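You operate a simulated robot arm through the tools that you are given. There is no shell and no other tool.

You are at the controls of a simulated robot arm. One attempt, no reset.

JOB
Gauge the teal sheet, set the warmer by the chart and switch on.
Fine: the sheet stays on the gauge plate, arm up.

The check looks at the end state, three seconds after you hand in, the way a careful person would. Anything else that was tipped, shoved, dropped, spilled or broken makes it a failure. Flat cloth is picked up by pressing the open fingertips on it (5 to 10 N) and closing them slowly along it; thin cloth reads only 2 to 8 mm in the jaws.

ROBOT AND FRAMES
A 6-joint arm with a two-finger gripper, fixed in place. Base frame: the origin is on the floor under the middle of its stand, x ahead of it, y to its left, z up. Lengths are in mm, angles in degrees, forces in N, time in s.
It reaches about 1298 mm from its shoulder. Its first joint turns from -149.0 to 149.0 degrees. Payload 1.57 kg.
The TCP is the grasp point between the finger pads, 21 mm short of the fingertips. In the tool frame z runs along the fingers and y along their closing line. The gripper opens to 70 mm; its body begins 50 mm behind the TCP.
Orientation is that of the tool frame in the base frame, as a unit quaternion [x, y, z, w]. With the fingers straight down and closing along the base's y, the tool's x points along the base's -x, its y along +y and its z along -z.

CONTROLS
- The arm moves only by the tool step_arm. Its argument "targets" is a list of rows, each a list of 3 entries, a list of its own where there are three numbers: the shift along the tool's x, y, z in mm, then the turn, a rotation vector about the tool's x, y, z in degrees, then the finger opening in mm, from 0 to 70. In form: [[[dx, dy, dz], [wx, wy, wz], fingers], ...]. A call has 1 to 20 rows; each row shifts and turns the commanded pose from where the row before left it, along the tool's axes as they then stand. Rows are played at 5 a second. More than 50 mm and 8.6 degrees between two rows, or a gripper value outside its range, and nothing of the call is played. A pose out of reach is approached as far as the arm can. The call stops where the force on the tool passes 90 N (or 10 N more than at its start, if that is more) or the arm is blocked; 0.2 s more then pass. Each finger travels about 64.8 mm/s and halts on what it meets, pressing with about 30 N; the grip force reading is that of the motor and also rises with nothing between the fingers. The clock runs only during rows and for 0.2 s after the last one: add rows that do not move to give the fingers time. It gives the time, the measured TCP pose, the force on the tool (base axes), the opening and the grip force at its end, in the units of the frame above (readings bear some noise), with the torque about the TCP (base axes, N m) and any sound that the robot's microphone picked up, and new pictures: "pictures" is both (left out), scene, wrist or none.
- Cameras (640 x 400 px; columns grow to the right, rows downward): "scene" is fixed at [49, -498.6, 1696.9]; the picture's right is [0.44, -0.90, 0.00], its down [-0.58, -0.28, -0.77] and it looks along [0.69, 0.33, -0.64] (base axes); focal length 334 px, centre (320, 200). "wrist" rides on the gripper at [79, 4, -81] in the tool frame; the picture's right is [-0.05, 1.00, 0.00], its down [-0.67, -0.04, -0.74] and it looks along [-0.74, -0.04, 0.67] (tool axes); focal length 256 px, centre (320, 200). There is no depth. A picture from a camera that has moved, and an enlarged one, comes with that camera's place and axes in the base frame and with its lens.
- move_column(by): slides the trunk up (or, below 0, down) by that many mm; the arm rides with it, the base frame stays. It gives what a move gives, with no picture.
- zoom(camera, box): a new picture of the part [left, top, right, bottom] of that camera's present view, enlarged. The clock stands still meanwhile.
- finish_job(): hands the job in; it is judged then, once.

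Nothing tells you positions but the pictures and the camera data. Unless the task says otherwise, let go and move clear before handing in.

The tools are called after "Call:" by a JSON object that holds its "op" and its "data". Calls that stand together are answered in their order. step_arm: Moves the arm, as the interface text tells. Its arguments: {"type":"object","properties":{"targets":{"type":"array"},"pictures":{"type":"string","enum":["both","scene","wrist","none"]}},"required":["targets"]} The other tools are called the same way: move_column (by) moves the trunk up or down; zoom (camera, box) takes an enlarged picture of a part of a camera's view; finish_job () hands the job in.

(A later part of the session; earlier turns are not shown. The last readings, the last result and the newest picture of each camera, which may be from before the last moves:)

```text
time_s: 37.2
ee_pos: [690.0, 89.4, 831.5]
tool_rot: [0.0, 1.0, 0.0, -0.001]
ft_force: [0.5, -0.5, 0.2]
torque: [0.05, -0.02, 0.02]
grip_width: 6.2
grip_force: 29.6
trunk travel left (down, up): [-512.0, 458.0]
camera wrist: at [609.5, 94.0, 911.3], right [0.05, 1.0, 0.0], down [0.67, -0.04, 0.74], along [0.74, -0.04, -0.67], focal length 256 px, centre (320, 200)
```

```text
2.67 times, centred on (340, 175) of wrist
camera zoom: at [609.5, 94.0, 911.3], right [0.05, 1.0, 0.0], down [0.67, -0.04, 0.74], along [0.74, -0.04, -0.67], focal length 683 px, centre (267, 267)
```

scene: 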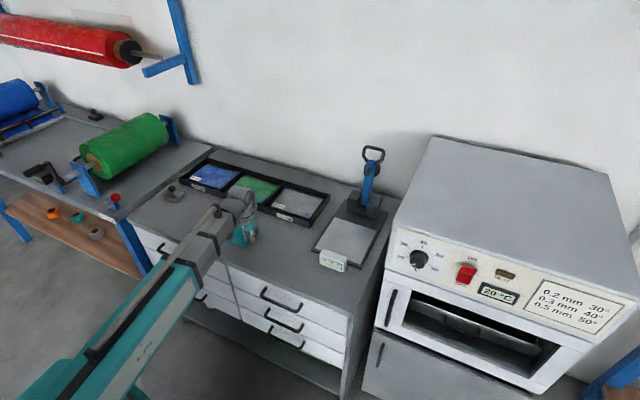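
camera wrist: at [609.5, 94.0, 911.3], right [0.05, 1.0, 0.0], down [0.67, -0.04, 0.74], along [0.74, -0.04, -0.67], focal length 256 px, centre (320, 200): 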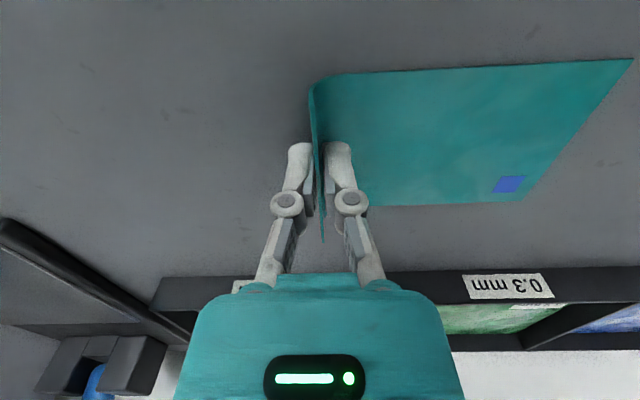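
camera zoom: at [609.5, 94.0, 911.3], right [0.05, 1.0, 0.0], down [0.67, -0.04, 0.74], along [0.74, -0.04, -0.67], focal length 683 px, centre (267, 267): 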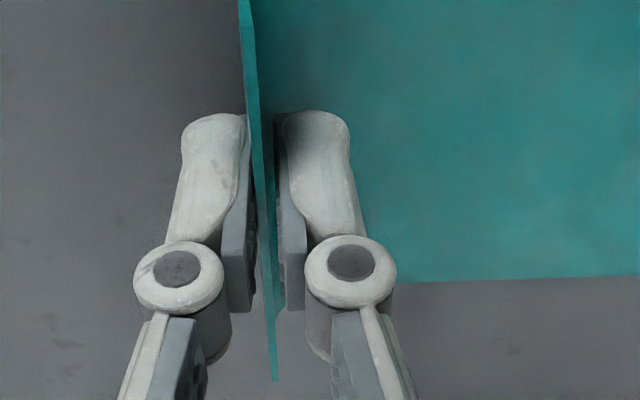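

Now the pads hold 6.2 mm on the upright part with far more overlap. Lifting gently and checking.

Call:
{"op": "move_column", "data": {"by": 4}}

Call:
{"op": "move_column", "data": {"by": 8}}

Call:
{"op": "step_arm", "data": {"targets": [[[0, 0, 0], [0, 0, 0], 0]]}}

Call:
{"op": "zoom", "data": {"camera": "wrist", "box": [220, 0, 640, 262]}}

Call:
{"op": "zoom", "data": {"camera": "scene", "box": [215, 200, 275, 250]}}

```text
time_s: 37.7
ee_pos: [689.0, 88.9, 834.0]
tool_rot: [0.0, 1.0, 0.0, 0.0]
ft_force: [-0.1, 0.1, -1.2]
torque: [-0.01, 0.0, 0.0]
grip_width: 6.2
grip_force: 30.1
trunk travel left (down, up): [-516.0, 454.0]
```

```text
time_s: 38.3
ee_pos: [688.7, 89.3, 842.4]
tool_rot: [0.0, 1.0, 0.0, 0.001]
ft_force: [0.3, 0.3, 0.1]
torque: [-0.02, 0.03, 0.0]
grip_width: 6.1
grip_force: 30.0
trunk travel left (down, up): [-524.0, 446.0]
```

```text
time_s: 38.7
ee_pos: [689.2, 90.4, 842.9]
tool_rot: [0.0, 1.0, 0.0, 0.001]
ft_force: [0.4, -0.6, -0.3]
torque: [-0.03, 0.02, 0.02]
grip_width: 6.1
grip_force: 30.1
trunk travel left (down, up): [-524.0, 446.0]
camera wrist: at [609.5, 93.9, 923.3], right [0.05, 1.0, 0.0], down [0.67, -0.04, 0.74], along [0.74, -0.04, -0.67], focal length 256 px, centre (320, 200)
```

scene: 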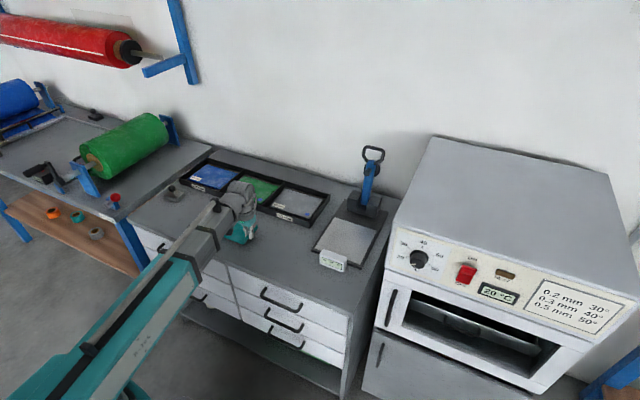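
wrist: 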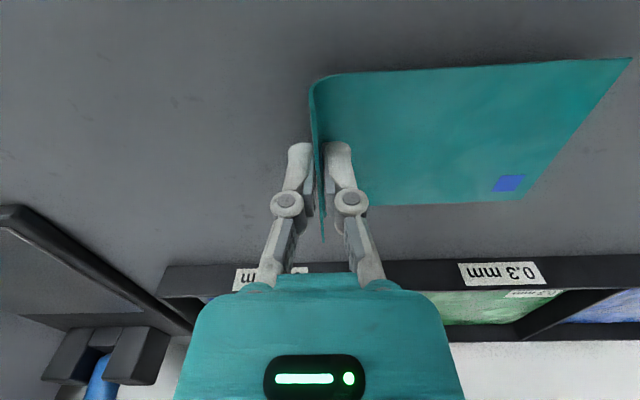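

```text
1.52 times, centred on (430, 131) of wrist
camera zoom: at [609.5, 93.9, 923.3], right [0.05, 1.0, 0.0], down [0.67, -0.04, 0.74], along [0.74, -0.04, -0.67], focal length 390 px, centre (152, 305)
```

zoom: 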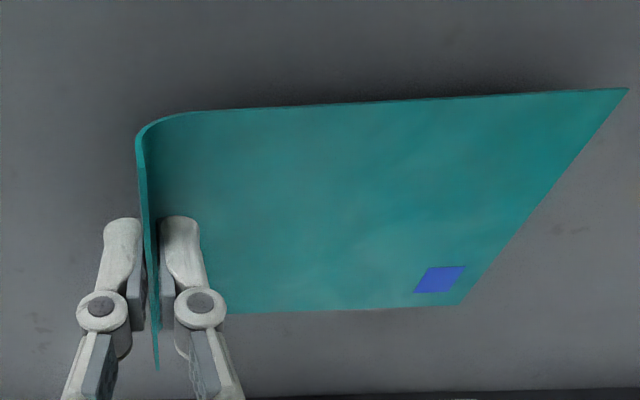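

```text
8.00 times, centred on (245, 225) of scene
camera zoom: at [49.0, -498.6, 1696.9], right [0.44, -0.9, 0.0], down [-0.58, -0.28, -0.77], along [0.69, 0.33, -0.64], focal length 2669 px, centre (920, 0)
```

zoom: 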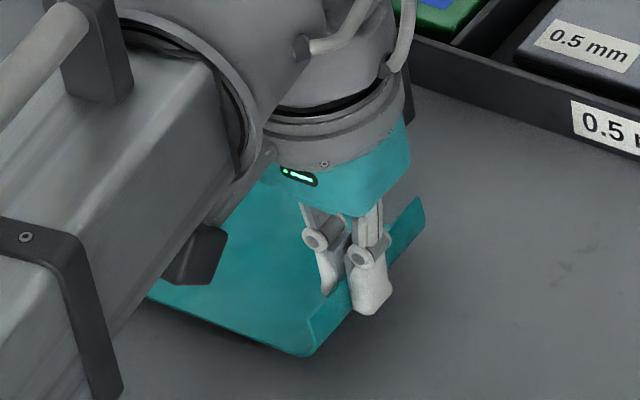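

The sheet is held and keeps its L shape. I'll raise it well clear and swing over toward the gauge.

Call:
{"op": "move_column", "data": {"by": 120}}

Call:
{"op": "step_arm", "data": {"targets": [[[0, -30, 0], [0, 0, 0], 0], [[0, -30, 0], [0, 0, 0], 0], [[0, -30, 0], [0, 0, 0], 0], [[0, -30, 0], [0, 0, 0], 0], [[0, -30, 0], [0, 0, 0], 0], [[0, -30, 0], [0, 0, 0], 0], [[0, -30, 0], [0, 0, 0], 0], [[0, -30, 0], [0, 0, 0], 0], [[0, -30, 0], [0, 0, 0], 0], [[0, -30, 0], [0, 0, 0], 0], [[0, -30, 0], [0, 0, 0], 0], [[0, -30, 0], [0, 0, 0], 0], [[0, 0, 0], [0, 0, 0], 0], [[0, 0, 0], [0, 0, 0], 0]]}}

```text
time_s: 40.2
ee_pos: [689.7, 89.1, 961.8]
tool_rot: [-0.001, 1.0, 0.0, -0.001]
ft_force: [0.1, 0.5, -0.7]
torque: [-0.03, 0.02, -0.02]
grip_width: 6.2
grip_force: 29.7
trunk travel left (down, up): [-644.0, 326.0]
```

```text
time_s: 43.2
ee_pos: [690.8, -270.2, 963.5]
tool_rot: [0.0, 1.0, 0.0, 0.0]
ft_force: [0.1, 0.1, 0.1]
torque: [-0.03, -0.04, 0.01]
grip_width: 6.0
grip_force: 30.0
trunk travel left (down, up): [-644.0, 326.0]
camera wrist: at [609.7, -266.3, 1043.3], right [0.05, 1.0, 0.0], down [0.67, -0.04, 0.74], along [0.74, -0.04, -0.67], focal length 256 px, centre (320, 200)
```

scene: 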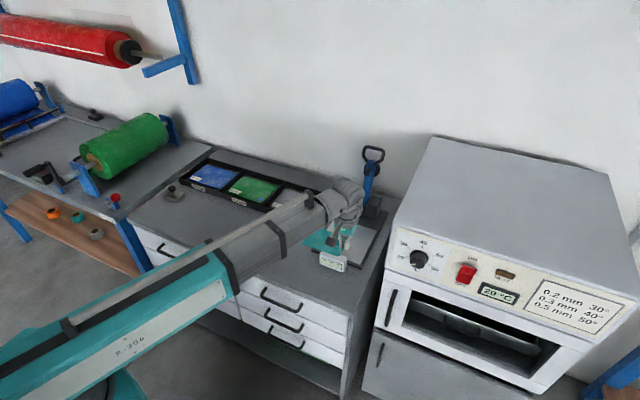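
wrist: 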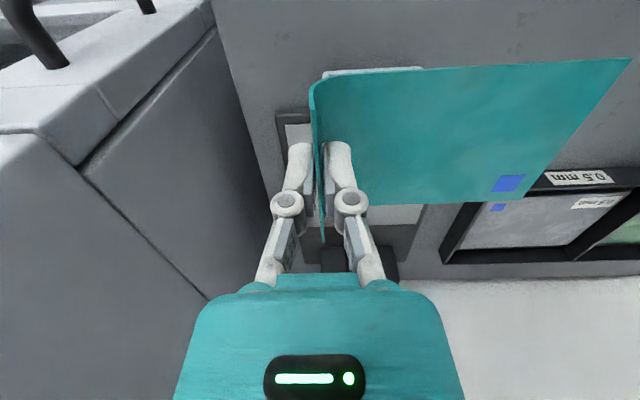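

The sheet hangs flat beneath the lip. The gauge foot should land near (850, −222), so I'll bring the sheet to TCP ≈ (842, −272), which puts its flat part under the foot, then look.

Call:
{"op": "step_arm", "data": {"targets": [[[-25, 0, 0], [0, 0, 0], 0], [[-25, 0, 0], [0, 0, 0], 0], [[-25, 0, 0], [0, 0, 0], 0], [[-25, 0, 0], [0, 0, 0], 0], [[-25, -1, 0], [0, 0, 0], 0], [[-26, -1, 0], [0, 0, 0], 0], [[0, 0, 0], [0, 0, 0], 0], [[0, 0, 0], [0, 0, 0], 0]]}}

Call:
{"op": "zoom", "data": {"camera": "scene", "box": [300, 130, 420, 280]}}

```text
time_s: 45.0
ee_pos: [840.6, -271.5, 963.2]
tool_rot: [0.0, 1.0, 0.0, -0.001]
ft_force: [-0.1, -0.3, 0.5]
torque: [-0.03, 0.01, -0.03]
grip_width: 5.8
grip_force: 30.2
trunk travel left (down, up): [-644.0, 326.0]
camera wrist: at [760.0, -266.6, 1043.3], right [0.05, 1.0, 0.0], down [0.67, -0.04, 0.74], along [0.74, -0.04, -0.67], focal length 256 px, centre (320, 200)
```

scene: 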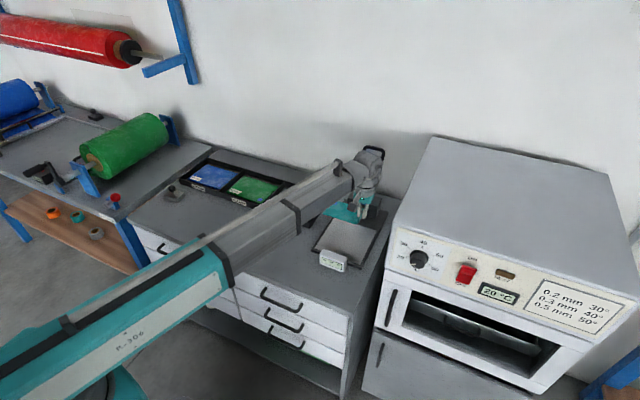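
wrist: 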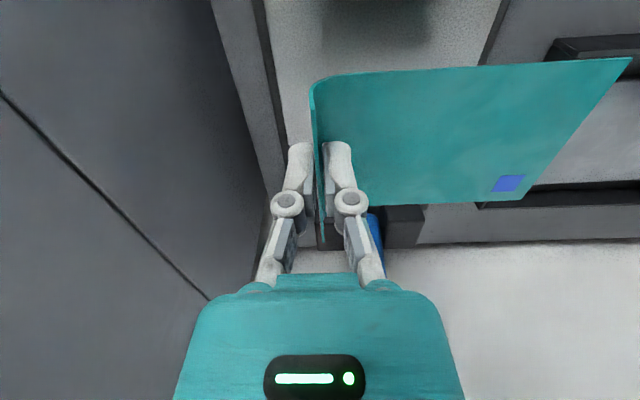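

```text
2.67 times, centred on (360, 205) of scene
camera zoom: at [49.0, -498.6, 1696.9], right [0.44, -0.9, 0.0], down [-0.58, -0.28, -0.77], along [0.69, 0.33, -0.64], focal length 890 px, centre (213, 187)
```

zoom: 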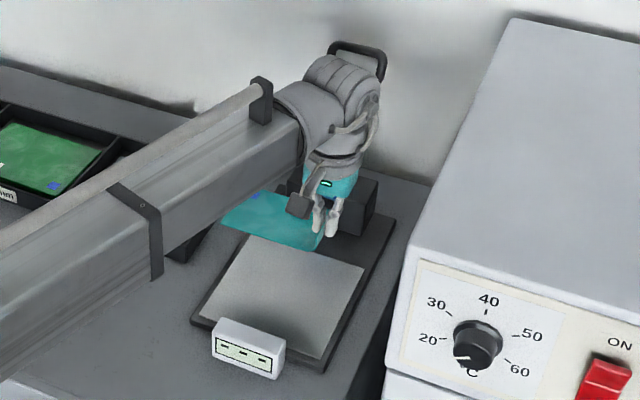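

The sheet's outline is over the metal plate (plate y −309…−135). Lowering most of the way, then I'll check clearances.

Call:
{"op": "move_column", "data": {"by": -90}}

Call:
{"op": "step_arm", "data": {"targets": [[[0, 0, 0], [0, 0, 0], 0]]}}

Call:
{"op": "zoom", "data": {"camera": "scene", "box": [300, 130, 420, 280]}}

```text
time_s: 46.2
ee_pos: [839.5, -271.6, 872.9]
tool_rot: [0.001, 1.0, 0.0, 0.0]
ft_force: [0.1, 0.0, -0.8]
torque: [-0.04, -0.04, 0.03]
grip_width: 6.3
grip_force: 30.0
trunk travel left (down, up): [-554.0, 416.0]
```

```text
time_s: 46.6
ee_pos: [839.5, -272.0, 872.1]
tool_rot: [0.0, 1.0, 0.0, -0.001]
ft_force: [0.0, 0.3, -0.1]
torque: [0.0, 0.01, -0.02]
grip_width: 5.9
grip_force: 29.7
trunk travel left (down, up): [-554.0, 416.0]
camera wrist: at [760.0, -266.8, 953.3], right [0.05, 1.0, 0.0], down [0.67, -0.04, 0.74], along [0.74, -0.04, -0.67], focal length 256 px, centre (320, 200)
```

scene: 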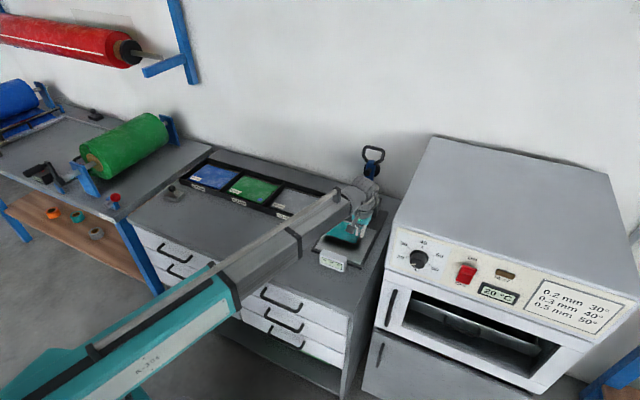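
wrist: 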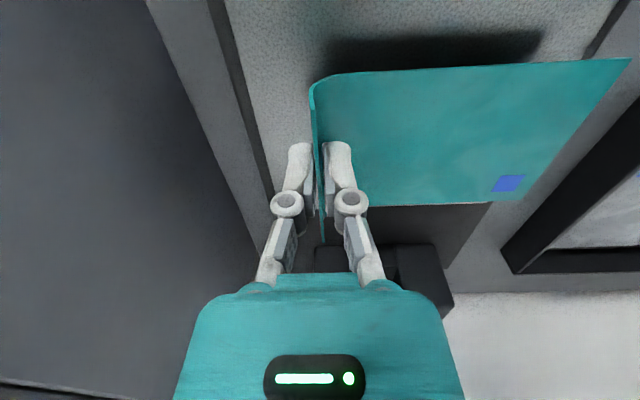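

```text
2.67 times, centred on (360, 205) of scene
camera zoom: at [49.0, -498.6, 1696.9], right [0.44, -0.9, 0.0], down [-0.58, -0.28, -0.77], along [0.69, 0.33, -0.64], focal length 890 px, centre (213, 187)
```

zoom: 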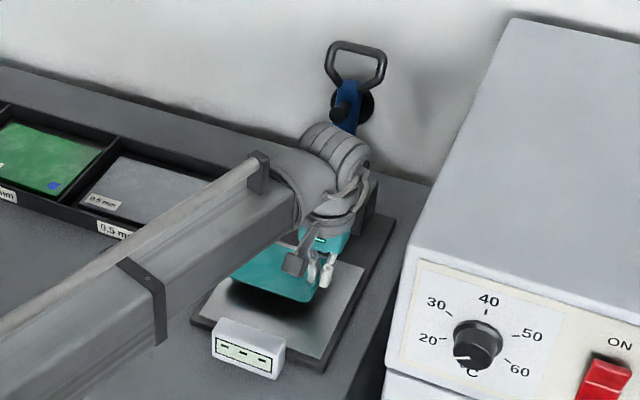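

Clearances are good. Lowering to near the plate, then small steps to touch.

Call:
{"op": "move_column", "data": {"by": -24}}

Call:
{"op": "move_column", "data": {"by": -3}}

Call:
{"op": "step_arm", "data": {"targets": [[[0, 0, 0], [0, 0, 0], 0]], "pictures": "wrist"}}

Call:
{"op": "zoom", "data": {"camera": "scene", "box": [310, 180, 390, 280]}}

```text
time_s: 47.3
ee_pos: [839.9, -272.0, 848.8]
tool_rot: [0.0, 1.0, 0.0, 0.0]
ft_force: [-0.1, 0.2, -0.6]
torque: [0.0, 0.0, -0.02]
grip_width: 6.1
grip_force: 30.1
trunk travel left (down, up): [-530.0, 440.0]
```

```text
time_s: 47.9
ee_pos: [840.2, -271.3, 848.1]
tool_rot: [-0.001, 1.0, -0.002, 0.001]
ft_force: [5.7, -4.3, 23.4]
torque: [0.17, 0.03, -0.03]
grip_width: 6.0
grip_force: 30.2
trunk travel left (down, up): [-527.0, 443.0]
```

```text
time_s: 48.2
ee_pos: [839.5, -271.6, 847.2]
tool_rot: [0.0, 1.0, -0.001, 0.001]
ft_force: [7.2, -4.3, 25.9]
torque: [0.22, -0.1, -0.07]
grip_width: 6.3
grip_force: 29.9
trunk travel left (down, up): [-527.0, 443.0]
camera wrist: at [759.0, -266.7, 927.6], right [0.05, 1.0, 0.0], down [0.66, -0.04, 0.75], along [0.75, -0.04, -0.67], focal length 256 px, centre (320, 200)
```

wrist: 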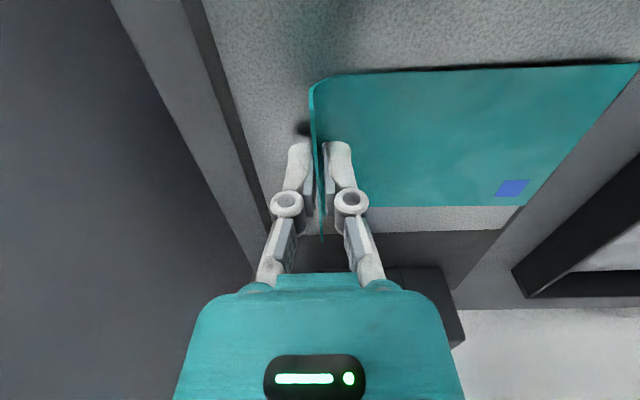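

```text
4.00 times, centred on (350, 230) of scene
camera zoom: at [49.0, -498.6, 1696.9], right [0.44, -0.9, 0.0], down [-0.58, -0.28, -0.77], along [0.69, 0.33, -0.64], focal length 1334 px, centre (200, 80)
```

zoom: 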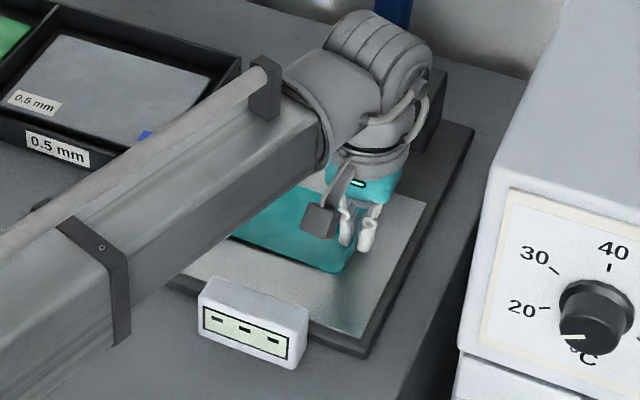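

The sheet is on the plate (25 N contact). I'll ease up 1 mm and then open slowly.

Call:
{"op": "move_column", "data": {"by": 1.5}}

Call:
{"op": "step_arm", "data": {"targets": [[[0, 0, 0], [0, 0, 0], 7], [[0, 0, 0], [0, 0, 0], 9], [[0, 0, 0], [0, 0, 0], 12], [[0, 0, 0], [0, 0, 0], 16], [[0, 0, 0], [0, 0, 0], 20], [[0, 0, 0], [0, 0, 0], 24], [[0, 0, 0], [0, 0, 0], 24]], "pictures": "wrist"}}

```text
time_s: 48.8
ee_pos: [838.8, -271.5, 847.3]
tool_rot: [0.0, 1.0, 0.0, 0.0]
ft_force: [1.1, -1.5, 9.2]
torque: [0.1, -0.24, -0.07]
grip_width: 6.0
grip_force: 30.4
trunk travel left (down, up): [-529.0, 441.0]
```

```text
time_s: 50.4
ee_pos: [841.1, -272.0, 846.9]
tool_rot: [0.0, 1.0, 0.0, 0.0]
ft_force: [0.4, -1.0, -1.1]
torque: [0.01, -0.01, -0.01]
grip_width: 24.0
grip_force: 0.1
trunk travel left (down, up): [-529.0, 441.0]
camera wrist: at [760.0, -266.7, 927.8], right [0.05, 1.0, 0.0], down [0.67, -0.04, 0.74], along [0.74, -0.04, -0.67], focal length 256 px, centre (320, 200)
```

wrist: 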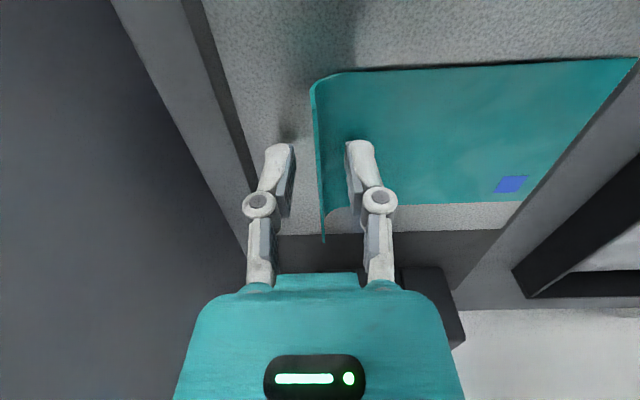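

Released cleanly. I'll raise straight up and then look at the whole gauge.

Call:
{"op": "move_column", "data": {"by": 30}}

Call:
{"op": "move_column", "data": {"by": 130}}

Call:
{"op": "step_arm", "data": {"targets": [[[40, 10, 0], [0, 0, 0], 40], [[40, 10, 0], [0, 0, 0], 40], [[40, 10, 0], [0, 0, 0], 40], [[40, 10, 0], [0, 0, 0], 40], [[40, 10, 0], [0, 0, 0], 40], [[40, 10, 0], [0, 0, 0], 40], [[0, 0, 0], [0, 0, 0], 40], [[0, 0, 0], [0, 0, 0], 40]]}}

Call:
{"op": "zoom", "data": {"camera": "scene", "box": [300, 130, 420, 280]}}

```text
time_s: 51.1
ee_pos: [839.0, -271.3, 878.1]
tool_rot: [-0.001, 1.0, 0.0, 0.0]
ft_force: [-0.4, -0.3, -0.4]
torque: [0.0, 0.01, 0.0]
grip_width: 24.2
grip_force: 0.0
trunk travel left (down, up): [-559.0, 411.0]
```

```text
time_s: 52.7
ee_pos: [839.9, -271.8, 1006.8]
tool_rot: [0.0, 1.0, 0.0, 0.0]
ft_force: [0.0, -0.3, -0.1]
torque: [-0.01, 0.0, -0.02]
grip_width: 24.1
grip_force: 0.1
trunk travel left (down, up): [-689.0, 281.0]
```

```text
time_s: 54.5
ee_pos: [601.7, -209.1, 1008.9]
tool_rot: [0.0, 1.0, 0.0, 0.0]
ft_force: [0.6, -0.4, -0.1]
torque: [0.02, 0.0, -0.01]
grip_width: 40.2
grip_force: 0.0
trunk travel left (down, up): [-689.0, 281.0]
camera wrist: at [521.4, -204.0, 1087.7], right [0.05, 1.0, 0.0], down [0.67, -0.04, 0.74], along [0.74, -0.04, -0.67], focal length 256 px, centre (320, 200)
```

scene: 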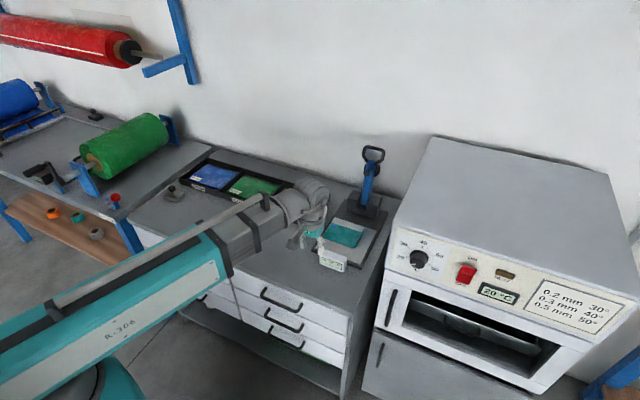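
wrist: 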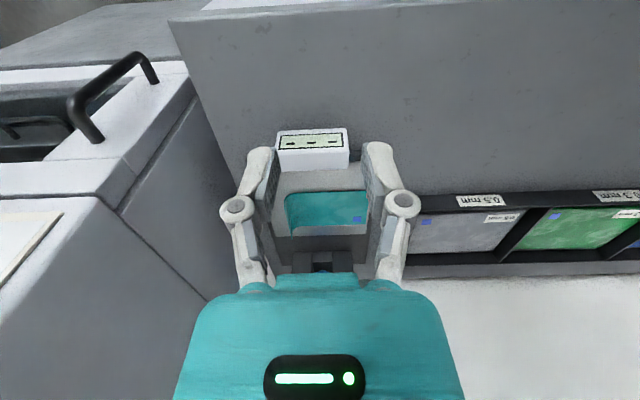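

```text
2.67 times, centred on (360, 205) of scene
camera zoom: at [49.0, -498.6, 1696.9], right [0.44, -0.9, 0.0], down [-0.58, -0.28, -0.77], along [0.69, 0.33, -0.64], focal length 890 px, centre (213, 187)
```

zoom: 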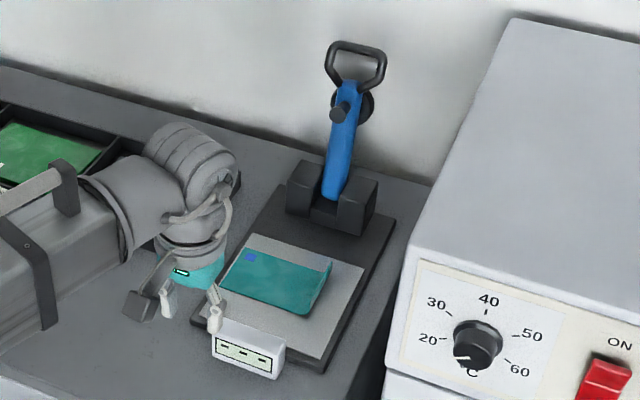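

The sheet lies flat on the plate with its lip at the −y side. Next is the gauge arm: I'll yaw the gripper 90° (closing along x, camera looking toward −y) and take a side view of the arm to plan caging the handle's end bar.

Call:
{"op": "step_arm", "data": {"targets": [[[-20, 16, 0], [0, 0, 0], 30], [[-20, 16, 0], [0, 0, 0], 30], [[-20, 16, 0], [0, 0, 0], 30], [[-20, 16, 0], [0, 0, 0], 30], [[-20, 16, 0], [0, 0, 0], 30], [[-20, 16, 0], [0, 0, 0], 30], [[0, 0, 0], [0, 0, 7.5], 30], [[0, 0, 0], [0, 0, 7.5], 30], [[0, 0, 0], [0, 0, 7.5], 30], [[0, 0, 0], [0, 0, 7.5], 30], [[0, 0, 0], [0, 0, 7.5], 30], [[0, 0, 0], [0, 0, 7.5], 30], [[0, 0, 0], [0, 0, 7.5], 30], [[0, 0, 0], [0, 0, 7.5], 30], [[0, 0, 0], [0, 0, 7.5], 30], [[0, 0, 0], [0, 0, 7.5], 30], [[0, 0, 0], [0, 0, 7.5], 30], [[0, 0, 0], [0, 0, 7.5], 30], [[0, 0, 0], [0, 0, 0], 30]]}}

```text
time_s: 58.5
ee_pos: [719.8, -116.5, 1007.6]
tool_rot: [0.708, 0.707, 0.0, 0.0]
ft_force: [0.1, 0.3, 0.6]
torque: [0.02, -0.03, -0.03]
grip_width: 30.2
grip_force: 0.1
trunk travel left (down, up): [-689.0, 281.0]
camera wrist: at [723.5, -35.7, 1087.8], right [1.0, -0.05, 0.0], down [-0.04, -0.67, 0.74], along [-0.04, -0.74, -0.67], focal length 256 px, centre (320, 200)
```

scene: 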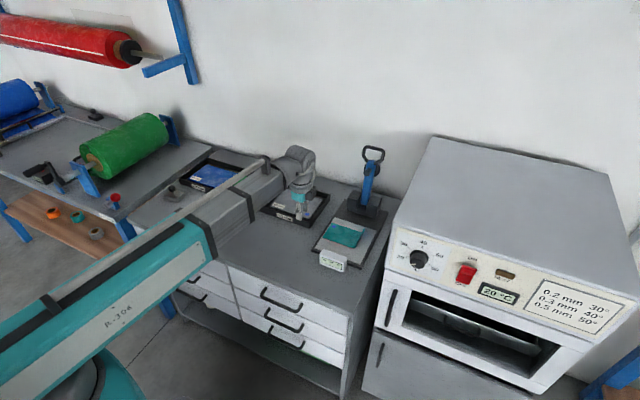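
wrist: 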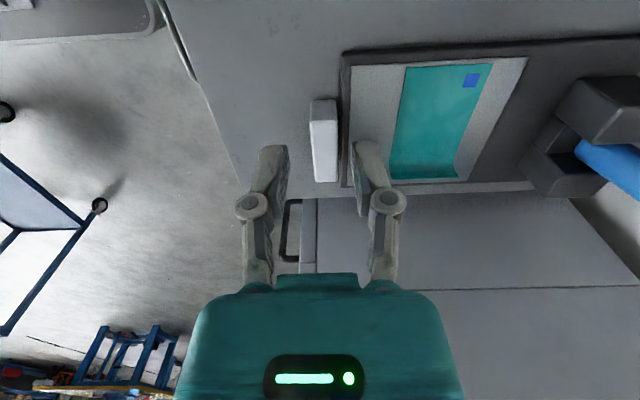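

The sheet sits at x≈803–890 on the plate (x≈751–923). Now I'll shift to get a side view of the arm.

Call:
{"op": "step_arm", "data": {"targets": [[[16, 35, 0], [0, 0, 0], 10], [[16, 35, 0], [0, 0, 0], 10], [[16, 35, 0], [0, 0, 0], 10], [[16, 35, 0], [0, 0, 0], 10], [[16, 35, 0], [0, 0, 0], 10], [[16, 35, 0], [0, 0, 0], 10], [[0, 0, 0], [0, 0, 0], 10], [[0, 0, 0], [0, 0, 0], 10]], "pictures": "wrist"}}

Call:
{"op": "zoom", "data": {"camera": "wrist", "box": [280, 100, 600, 400]}}

```text
time_s: 60.3
ee_pos: [929.9, -19.9, 1007.9]
tool_rot: [0.707, 0.707, 0.0, 0.0]
ft_force: [0.3, 0.0, -0.3]
torque: [0.02, 0.0, -0.01]
grip_width: 10.1
grip_force: 0.1
trunk travel left (down, up): [-689.0, 281.0]
camera wrist: at [933.5, 60.5, 1087.8], right [1.0, -0.05, 0.0], down [-0.04, -0.67, 0.74], along [-0.04, -0.74, -0.67], focal length 256 px, centre (320, 200)
```

wrist: 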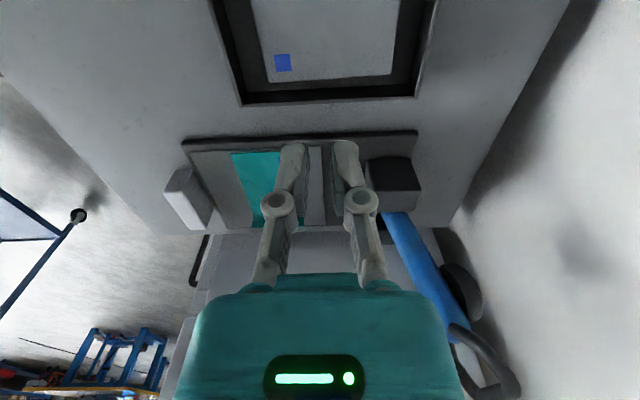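

```text
1.33 times, centred on (440, 250) of wrist
camera zoom: at [933.5, 60.5, 1087.8], right [1.0, -0.05, 0.0], down [-0.04, -0.67, 0.74], along [-0.04, -0.74, -0.67], focal length 341 px, centre (160, 133)
```

zoom: 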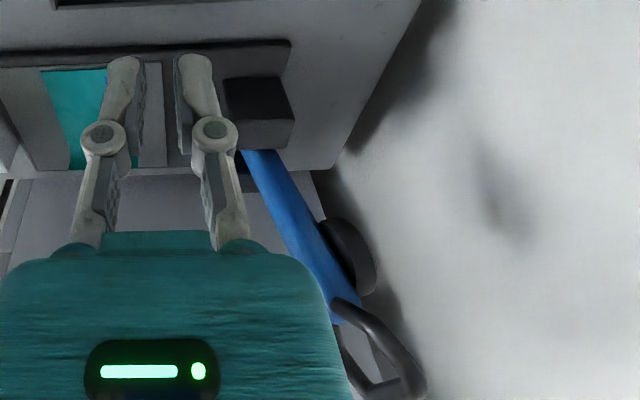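

The handle's end bar is around (1066, −225, 1067), about 67 mm wide in y. I'll raise above it and move over it with the jaws open along x.

Call:
{"op": "move_column", "data": {"by": 150}}

Call:
{"op": "step_arm", "data": {"targets": [[[-34, 22.5, 0], [0, 0, 0], 44], [[-34, 22.5, 0], [0, 0, 0], 44], [[-34, 22.5, 0], [0, 0, 0], 44], [[-34, 22.5, 0], [0, 0, 0], 44], [[-34, 22.5, 0], [0, 0, 0], 44], [[-34, 22.5, 0], [0, 0, 0], 44], [[0, 0, 0], [0, 0, 0], 44], [[0, 0, 0], [0, 0, 0], 44]]}}

Call:
{"op": "zoom", "data": {"camera": "scene", "box": [300, 50, 460, 210]}}

```text
time_s: 62.0
ee_pos: [931.1, -19.4, 1156.6]
tool_rot: [0.707, 0.707, 0.0, 0.0]
ft_force: [0.2, -0.2, -0.8]
torque: [-0.01, 0.0, -0.01]
grip_width: 9.7
grip_force: 0.2
trunk travel left (down, up): [-839.0, 131.0]
```

```text
time_s: 63.8
ee_pos: [1063.6, -224.5, 1156.6]
tool_rot: [0.707, 0.707, 0.0, 0.0]
ft_force: [-0.8, -0.1, -0.6]
torque: [0.0, -0.01, 0.04]
grip_width: 43.7
grip_force: 0.1
trunk travel left (down, up): [-839.0, 131.0]
camera wrist: at [1066.2, -144.7, 1237.6], right [1.0, -0.05, 0.0], down [-0.04, -0.67, 0.74], along [-0.04, -0.74, -0.67], focal length 256 px, centre (320, 200)
```

scene: 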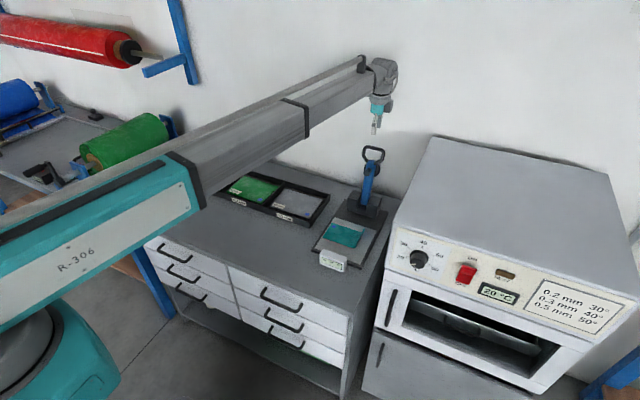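
wrist: 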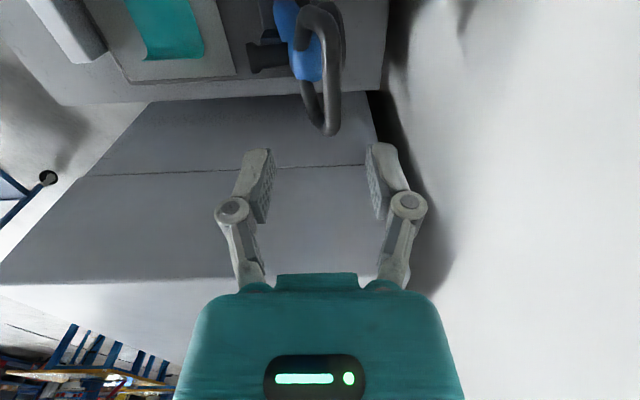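

```text
2.50 times, centred on (380, 130) of scene
camera zoom: at [49.0, -498.6, 1696.9], right [0.44, -0.9, 0.0], down [-0.58, -0.28, -0.77], along [0.69, 0.33, -0.64], focal length 834 px, centre (170, 375)
```

zoom: 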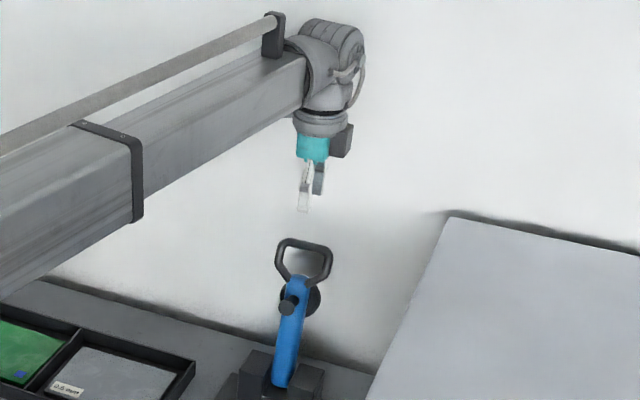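

The bar appears at x≈1070. I'll shift +5 mm in x and descend until just above it, then check alignment.

Call:
{"op": "step_arm", "data": {"targets": [[[0, 5, 0], [0, 0, 0], 44], [[0, 0, 0], [0, 0, 0], 44]], "pictures": "none"}}

Call:
{"op": "move_column", "data": {"by": -52}}

Call:
{"op": "step_arm", "data": {"targets": [[[0, 0, 0], [0, 0, 0], 44]], "pictures": "wrist"}}

Call:
{"op": "zoom", "data": {"camera": "scene", "box": [330, 80, 430, 200]}}

```text
time_s: 64.4
ee_pos: [1068.7, -224.0, 1156.9]
tool_rot: [0.707, 0.707, -0.001, 0.0]
ft_force: [0.2, -0.6, 0.5]
torque: [-0.03, 0.04, 0.02]
grip_width: 44.1
grip_force: 0.0
trunk travel left (down, up): [-839.0, 131.0]
```

```text
time_s: 65.4
ee_pos: [1068.2, -223.9, 1105.2]
tool_rot: [0.707, 0.707, 0.0, -0.001]
ft_force: [0.0, -0.4, 0.2]
torque: [-0.02, 0.02, -0.02]
grip_width: 44.1
grip_force: 0.0
trunk travel left (down, up): [-787.0, 183.0]
```

```text
time_s: 65.8
ee_pos: [1068.8, -223.7, 1105.0]
tool_rot: [0.707, 0.707, 0.0, 0.001]
ft_force: [0.0, 0.0, -0.5]
torque: [0.02, 0.02, 0.0]
grip_width: 44.0
grip_force: 0.1
trunk travel left (down, up): [-787.0, 183.0]
camera wrist: at [1071.9, -144.3, 1185.7], right [1.0, -0.05, 0.0], down [-0.04, -0.67, 0.74], along [-0.04, -0.74, -0.67], focal length 256 px, centre (320, 200)
```

wrist: 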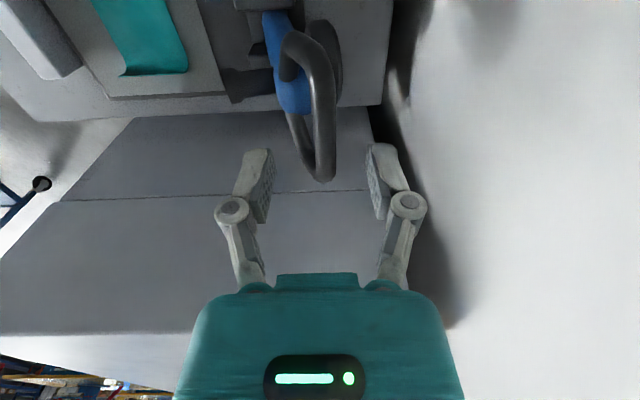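

```text
3.33 times, centred on (380, 140) of scene
camera zoom: at [49.0, -498.6, 1696.9], right [0.44, -0.9, 0.0], down [-0.58, -0.28, -0.77], along [0.69, 0.33, -0.64], focal length 1112 px, centre (120, 400)
```

zoom: 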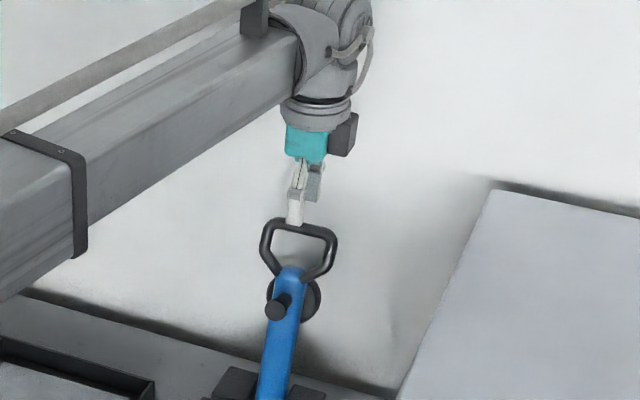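

The jaws straddle the bar well. Descending so the tips are ~20 mm below the bar.

Call:
{"op": "move_column", "data": {"by": -25}}

Call:
{"op": "move_column", "data": {"by": -14}}

Call:
{"op": "step_arm", "data": {"targets": [[[0, 0, 0], [0, 0, 0], 44]], "pictures": "wrist"}}

Call:
{"op": "zoom", "data": {"camera": "scene", "box": [330, 80, 430, 200]}}

```text
time_s: 66.5
ee_pos: [1068.6, -223.9, 1079.0]
tool_rot: [0.708, 0.707, 0.0, 0.0]
ft_force: [0.4, -1.3, 0.6]
torque: [0.01, 0.0, 0.0]
grip_width: 44.1
grip_force: 0.0
trunk travel left (down, up): [-762.0, 208.0]
```

```text
time_s: 67.1
ee_pos: [1068.2, -224.4, 1066.7]
tool_rot: [0.707, 0.708, 0.0, 0.0]
ft_force: [-0.1, -0.7, -0.3]
torque: [-0.01, 0.01, 0.01]
grip_width: 44.1
grip_force: 0.1
trunk travel left (down, up): [-748.0, 222.0]
```

```text
time_s: 67.5
ee_pos: [1067.7, -223.0, 1066.2]
tool_rot: [0.707, 0.707, 0.0, 0.001]
ft_force: [0.1, 0.6, -0.7]
torque: [0.0, -0.01, 0.02]
grip_width: 44.4
grip_force: 0.1
trunk travel left (down, up): [-748.0, 222.0]
camera wrist: at [1071.9, -144.4, 1146.7], right [1.0, -0.05, 0.0], down [-0.04, -0.67, 0.74], along [-0.04, -0.74, -0.67], focal length 256 px, centre (320, 200)
```

wrist: 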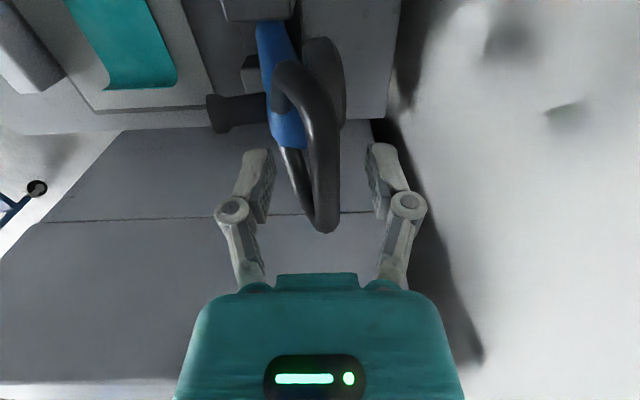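

```text
3.33 times, centred on (380, 140) of scene
camera zoom: at [49.0, -498.6, 1696.9], right [0.44, -0.9, 0.0], down [-0.58, -0.28, -0.77], along [0.69, 0.33, -0.64], focal length 1112 px, centre (120, 400)
```

zoom: 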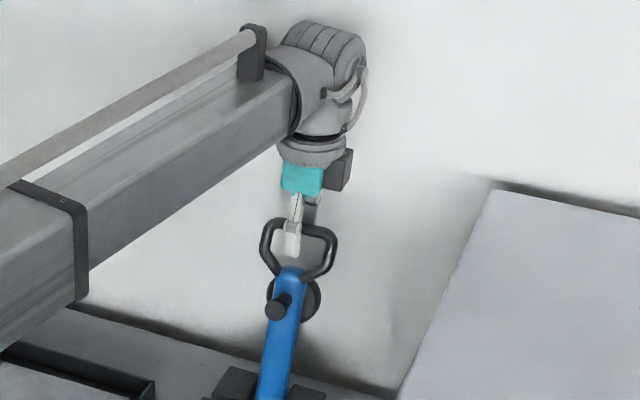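

The bar is caged between the fingers (front finger in front, rear finger behind). I'll narrow the cage and pull it gently forward (−x).

Call:
{"op": "step_arm", "data": {"targets": [[[0, 0, 0], [0, 0, 0], 34], [[0, 0, 0], [0, 0, 0], 26], [[0, -6, 0], [0, 0, 0], 24], [[0, -6, 0], [0, 0, 0], 24], [[0, -6, 0], [0, 0, 0], 24], [[0, -6, 0], [0, 0, 0], 24], [[0, -6, 0], [0, 0, 0], 24], [[0, -6, 0], [0, 0, 0], 24], [[0, 0, 0], [0, 0, 0], 24]], "pictures": "wrist"}}

Call:
{"op": "zoom", "data": {"camera": "scene", "box": [320, 80, 420, 200]}}

```text
time_s: 69.5
ee_pos: [1032.4, -224.4, 1066.6]
tool_rot: [0.707, 0.707, 0.0, 0.0]
ft_force: [-0.6, 0.5, -0.1]
torque: [0.05, -0.02, 0.0]
grip_width: 24.4
grip_force: 0.0
trunk travel left (down, up): [-748.0, 222.0]
camera wrist: at [1035.9, -144.4, 1146.6], right [1.0, -0.05, 0.0], down [-0.04, -0.67, 0.74], along [-0.04, -0.74, -0.67], focal length 256 px, centre (320, 200)
```

wrist: 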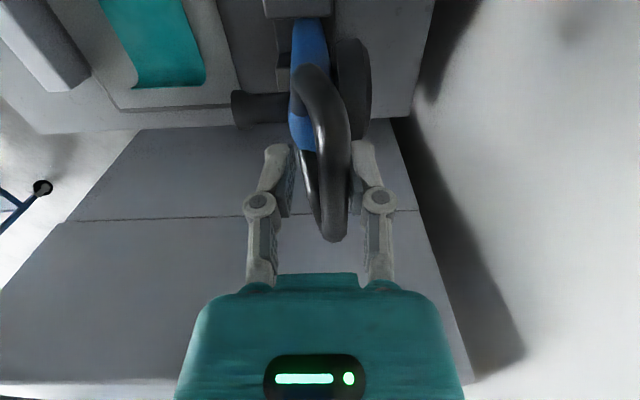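

```text
3.33 times, centred on (370, 140) of scene
camera zoom: at [49.0, -498.6, 1696.9], right [0.44, -0.9, 0.0], down [-0.58, -0.28, -0.77], along [0.69, 0.33, -0.64], focal length 1112 px, centre (153, 400)
```

zoom: 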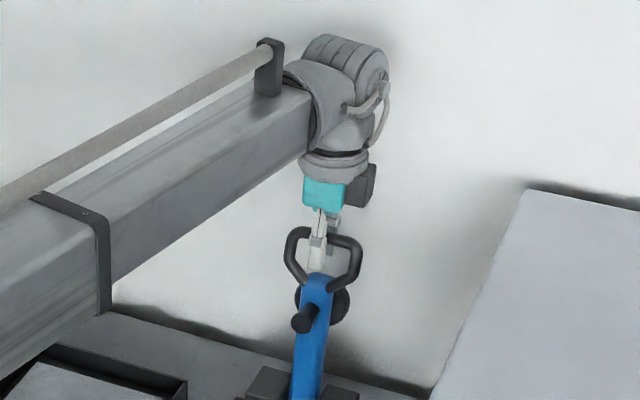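

The arm follows freely with almost no force. Continuing forward past vertical.

Call:
{"op": "step_arm", "data": {"targets": [[[0, -6, 0], [0, 0, 0], 22], [[0, -6, 0], [0, 0, 0], 22], [[0, -6, 0], [0, 0, 0], 22], [[0, -6, 0], [0, 0, 0], 22], [[0, -6, 0], [0, 0, 0], 22], [[0, -6, 0], [0, 0, 0], 22], [[0, -6, 0], [0, 0, 0], 22], [[0, -6, 0], [0, 0, 0], 22], [[0, -6, 0], [0, 0, 0], 22], [[0, -6, 0], [0, 0, 0], 22], [[0, 0, 0], [0, 0, 0], 22], [[0, 0, 0], [0, 0, 0], 22]], "pictures": "wrist"}}

Call:
{"op": "zoom", "data": {"camera": "scene", "box": [310, 90, 410, 210]}}

```text
time_s: 72.1
ee_pos: [973.4, -225.4, 1066.5]
tool_rot: [0.707, 0.707, -0.001, 0.0]
ft_force: [0.0, -0.3, 0.0]
torque: [0.01, 0.01, -0.03]
grip_width: 21.8
grip_force: 0.0
trunk travel left (down, up): [-748.0, 222.0]
camera wrist: at [976.4, -145.1, 1146.7], right [1.0, -0.05, 0.0], down [-0.04, -0.67, 0.74], along [-0.04, -0.74, -0.67], focal length 256 px, centre (320, 200)
```

wrist: 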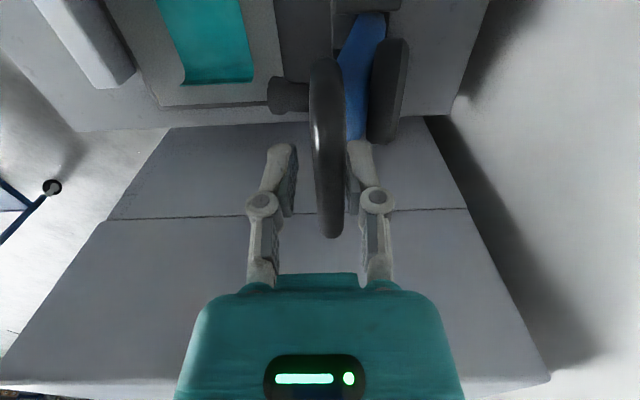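

```text
3.33 times, centred on (360, 150) of scene
camera zoom: at [49.0, -498.6, 1696.9], right [0.44, -0.9, 0.0], down [-0.58, -0.28, -0.77], along [0.69, 0.33, -0.64], focal length 1112 px, centre (187, 367)
```

zoom: 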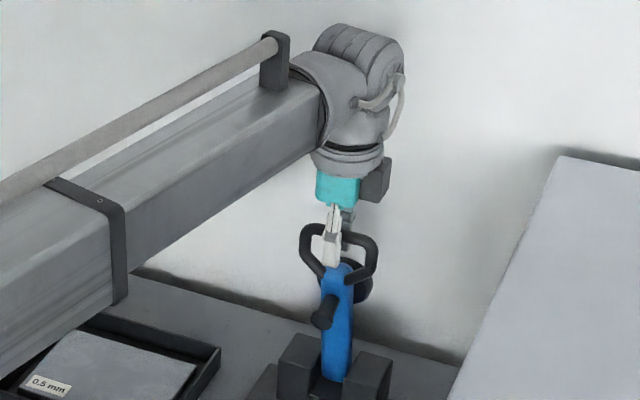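

The arm is now about vertical. Continuing forward, lowering the trunk along the arc in between.

Call:
{"op": "step_arm", "data": {"targets": [[[0, -6, 0], [0, 0, 0], 22], [[0, -6, 0], [0, 0, 0], 22], [[0, -6, 0], [0, 0, 0], 22], [[0, -6, 0], [0, 0, 0], 22], [[0, -6, 0], [0, 0, 0], 22], [[0, -6, 0], [0, 0, 0], 22], [[0, -6, 0], [0, 0, 0], 22], [[0, 0, 0], [0, 0, 0], 22], [[0, 0, 0], [0, 0, 0], 22]], "pictures": "none"}}

Call:
{"op": "move_column", "data": {"by": -15}}

Call:
{"op": "step_arm", "data": {"targets": [[[0, 0, 0], [0, 0, 0], 22]], "pictures": "wrist"}}

Call:
{"op": "zoom", "data": {"camera": "scene", "box": [300, 100, 400, 220]}}

```text
time_s: 74.1
ee_pos: [930.9, -223.5, 1067.9]
tool_rot: [0.707, 0.707, 0.001, 0.0]
ft_force: [-1.2, -0.6, 0.2]
torque: [0.0, 0.0, 0.03]
grip_width: 22.5
grip_force: 0.2
trunk travel left (down, up): [-748.0, 222.0]
```

```text
time_s: 74.7
ee_pos: [930.7, -222.6, 1051.8]
tool_rot: [0.707, 0.707, 0.001, 0.0]
ft_force: [-0.7, 0.3, -0.8]
torque: [-0.01, 0.03, 0.0]
grip_width: 22.5
grip_force: 0.4
trunk travel left (down, up): [-733.0, 237.0]
```

```text
time_s: 75.1
ee_pos: [930.7, -223.4, 1052.0]
tool_rot: [0.706, 0.708, 0.0, 0.0]
ft_force: [-0.5, -0.6, 0.5]
torque: [-0.05, -0.01, 0.01]
grip_width: 22.3
grip_force: 0.8
trunk travel left (down, up): [-733.0, 237.0]
camera wrist: at [934.3, -143.9, 1131.7], right [1.0, -0.05, 0.0], down [-0.04, -0.67, 0.74], along [-0.04, -0.74, -0.67], focal length 256 px, centre (320, 200)
```

wrist: 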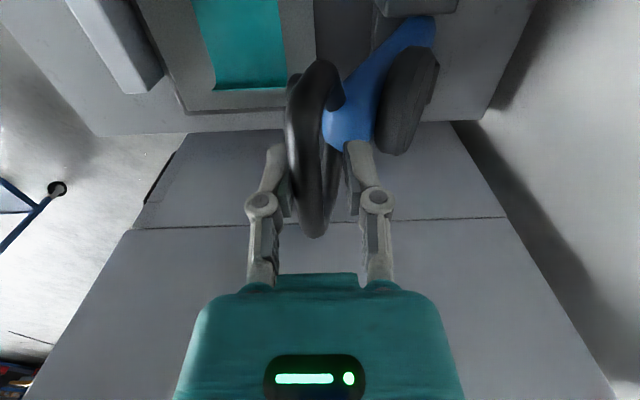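

```text
3.33 times, centred on (350, 160) of scene
camera zoom: at [49.0, -498.6, 1696.9], right [0.44, -0.9, 0.0], down [-0.58, -0.28, -0.77], along [0.69, 0.33, -0.64], focal length 1112 px, centre (220, 333)
```

zoom: 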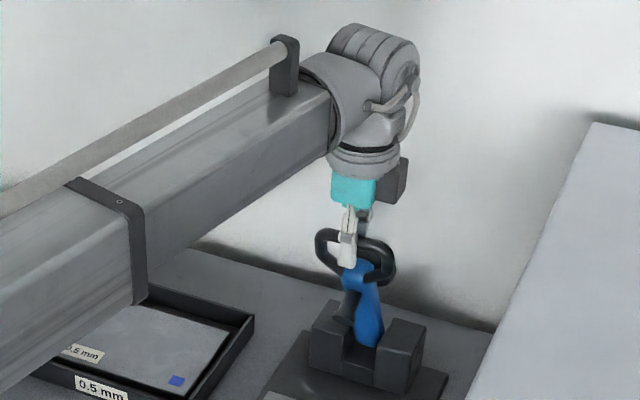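

The arm now leans forward on the front finger, held under control. I continue the stair-step along the arc.

Call:
{"op": "step_arm", "data": {"targets": [[[0, -6, 0], [0, 0, 0], 20], [[0, -6, 0], [0, 0, 0], 20], [[0, -6, 0], [0, 0, 0], 20], [[0, -5, 0], [0, 0, 0], 20], [[0, 0, 0], [0, 0, 0], 20]], "pictures": "none"}}

Call:
{"op": "move_column", "data": {"by": -30}}

Call:
{"op": "step_arm", "data": {"targets": [[[0, -6, 0], [0, 0, 0], 20], [[0, -6, 0], [0, 0, 0], 20], [[0, -6, 0], [0, 0, 0], 20], [[0, -6, 0], [0, 0, 0], 20], [[0, -6, 0], [0, 0, 0], 20], [[0, 0, 0], [0, 0, 0], 20]], "pictures": "wrist"}}

Call:
{"op": "zoom", "data": {"camera": "scene", "box": [300, 120, 400, 240]}}

```text
time_s: 76.3
ee_pos: [909.0, -222.9, 1051.5]
tool_rot: [0.707, 0.707, 0.0, -0.001]
ft_force: [-0.5, -0.2, 0.3]
torque: [0.02, 0.01, 0.0]
grip_width: 20.5
grip_force: 1.0
trunk travel left (down, up): [-733.0, 237.0]
```

```text
time_s: 77.1
ee_pos: [907.8, -223.7, 1022.2]
tool_rot: [0.707, 0.707, 0.0, 0.001]
ft_force: [-2.3, 0.9, -0.1]
torque: [0.0, -0.01, -0.04]
grip_width: 22.7
grip_force: 3.3
trunk travel left (down, up): [-703.0, 267.0]
```

```text
time_s: 78.5
ee_pos: [878.5, -222.7, 1021.4]
tool_rot: [0.707, 0.707, 0.0, -0.001]
ft_force: [-0.9, 0.5, -0.3]
torque: [0.02, -0.02, 0.0]
grip_width: 20.9
grip_force: 0.7
trunk travel left (down, up): [-703.0, 267.0]
camera wrist: at [881.5, -143.5, 1101.8], right [1.0, -0.05, 0.0], down [-0.04, -0.67, 0.74], along [-0.04, -0.74, -0.67], focal length 256 px, centre (320, 200)
```

wrist: 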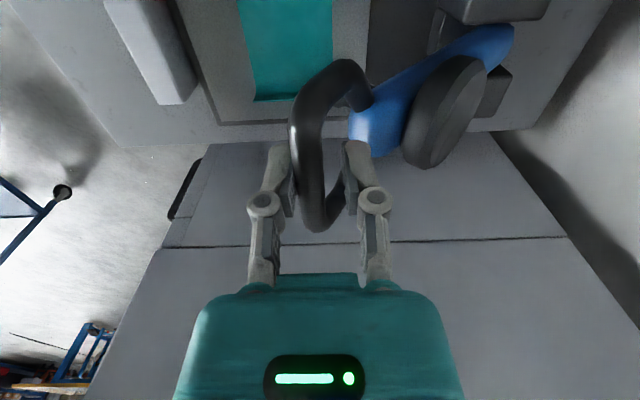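

```text
3.33 times, centred on (350, 180) of scene
camera zoom: at [49.0, -498.6, 1696.9], right [0.44, -0.9, 0.0], down [-0.58, -0.28, -0.77], along [0.69, 0.33, -0.64], focal length 1112 px, centre (220, 267)
```

zoom: 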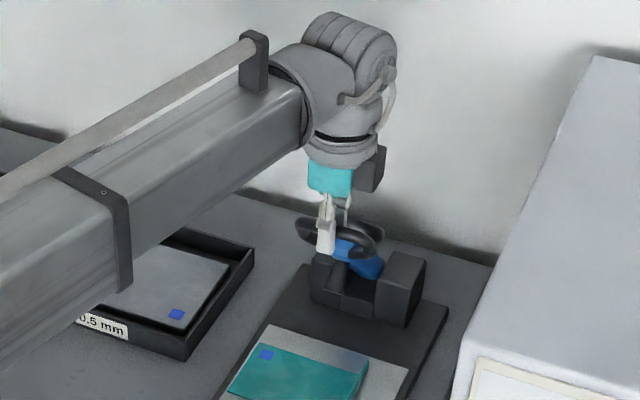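

Working smoothly. Continuing down the arc.

Call:
{"op": "move_column", "data": {"by": -15}}

Call:
{"op": "step_arm", "data": {"targets": [[[0, -6, 0], [0, 0, 0], 20], [[0, -6, 0], [0, 0, 0], 20], [[0, -6, 0], [0, 0, 0], 20], [[0, -6, 0], [0, 0, 0], 20], [[0, -4, 0], [0, 0, 0], 20], [[0, 0, 0], [0, 0, 0], 20]], "pictures": "none"}}

Call:
{"op": "move_column", "data": {"by": -28}}

Call:
{"op": "step_arm", "data": {"targets": [[[0, -4, 0], [0, 0, 0], 20], [[0, -4, 0], [0, 0, 0], 20], [[0, -4, 0], [0, 0, 0], 20], [[0, -4, 0], [0, 0, 0], 20], [[0, -2, 0], [0, 0, 0], 20], [[0, 0, 0], [0, 0, 0], 20]], "pictures": "wrist"}}

Call:
{"op": "zoom", "data": {"camera": "scene", "box": [290, 140, 390, 260]}}

```text
time_s: 79.1
ee_pos: [878.4, -223.4, 1006.8]
tool_rot: [0.707, 0.707, 0.0, 0.0]
ft_force: [-2.3, -0.1, 0.9]
torque: [0.01, 0.0, 0.02]
grip_width: 22.4
grip_force: 1.3
trunk travel left (down, up): [-688.0, 282.0]
```

```text
time_s: 80.5
ee_pos: [850.2, -223.4, 1006.6]
tool_rot: [0.707, 0.707, 0.0, 0.0]
ft_force: [-1.0, -0.1, -0.9]
torque: [-0.01, 0.0, 0.01]
grip_width: 20.8
grip_force: 1.0
trunk travel left (down, up): [-688.0, 282.0]
```

```text
time_s: 81.2
ee_pos: [850.3, -223.6, 978.7]
tool_rot: [0.707, 0.707, 0.0, 0.001]
ft_force: [-7.1, -0.6, 3.5]
torque: [0.04, 0.05, 0.04]
grip_width: 24.7
grip_force: 3.5
trunk travel left (down, up): [-660.0, 310.0]
```

```text
time_s: 82.6
ee_pos: [832.6, -223.2, 977.3]
tool_rot: [0.707, 0.707, 0.0, 0.0]
ft_force: [-1.9, 0.5, -0.3]
torque: [-0.02, 0.0, 0.02]
grip_width: 21.1
grip_force: 0.8
trunk travel left (down, up): [-660.0, 310.0]
camera wrist: at [835.2, -143.2, 1058.8], right [1.0, -0.05, 0.0], down [-0.04, -0.67, 0.74], along [-0.04, -0.74, -0.67], focal length 256 px, centre (320, 200)
```

wrist: 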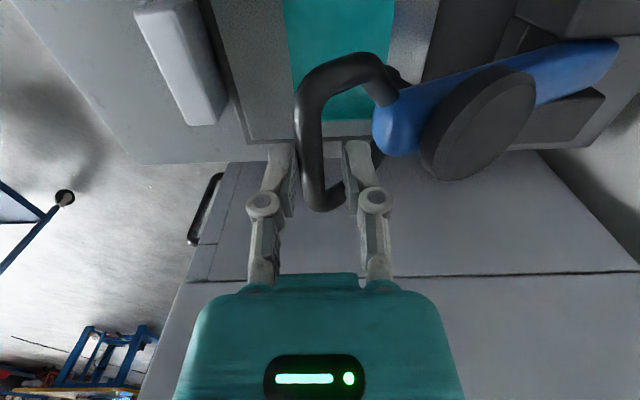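

```text
3.33 times, centred on (340, 200) of scene
camera zoom: at [49.0, -498.6, 1696.9], right [0.44, -0.9, 0.0], down [-0.58, -0.28, -0.77], along [0.69, 0.33, -0.64], focal length 1112 px, centre (253, 200)
```

zoom: 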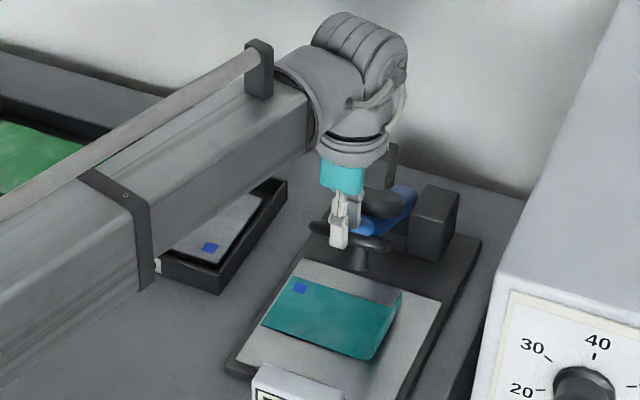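

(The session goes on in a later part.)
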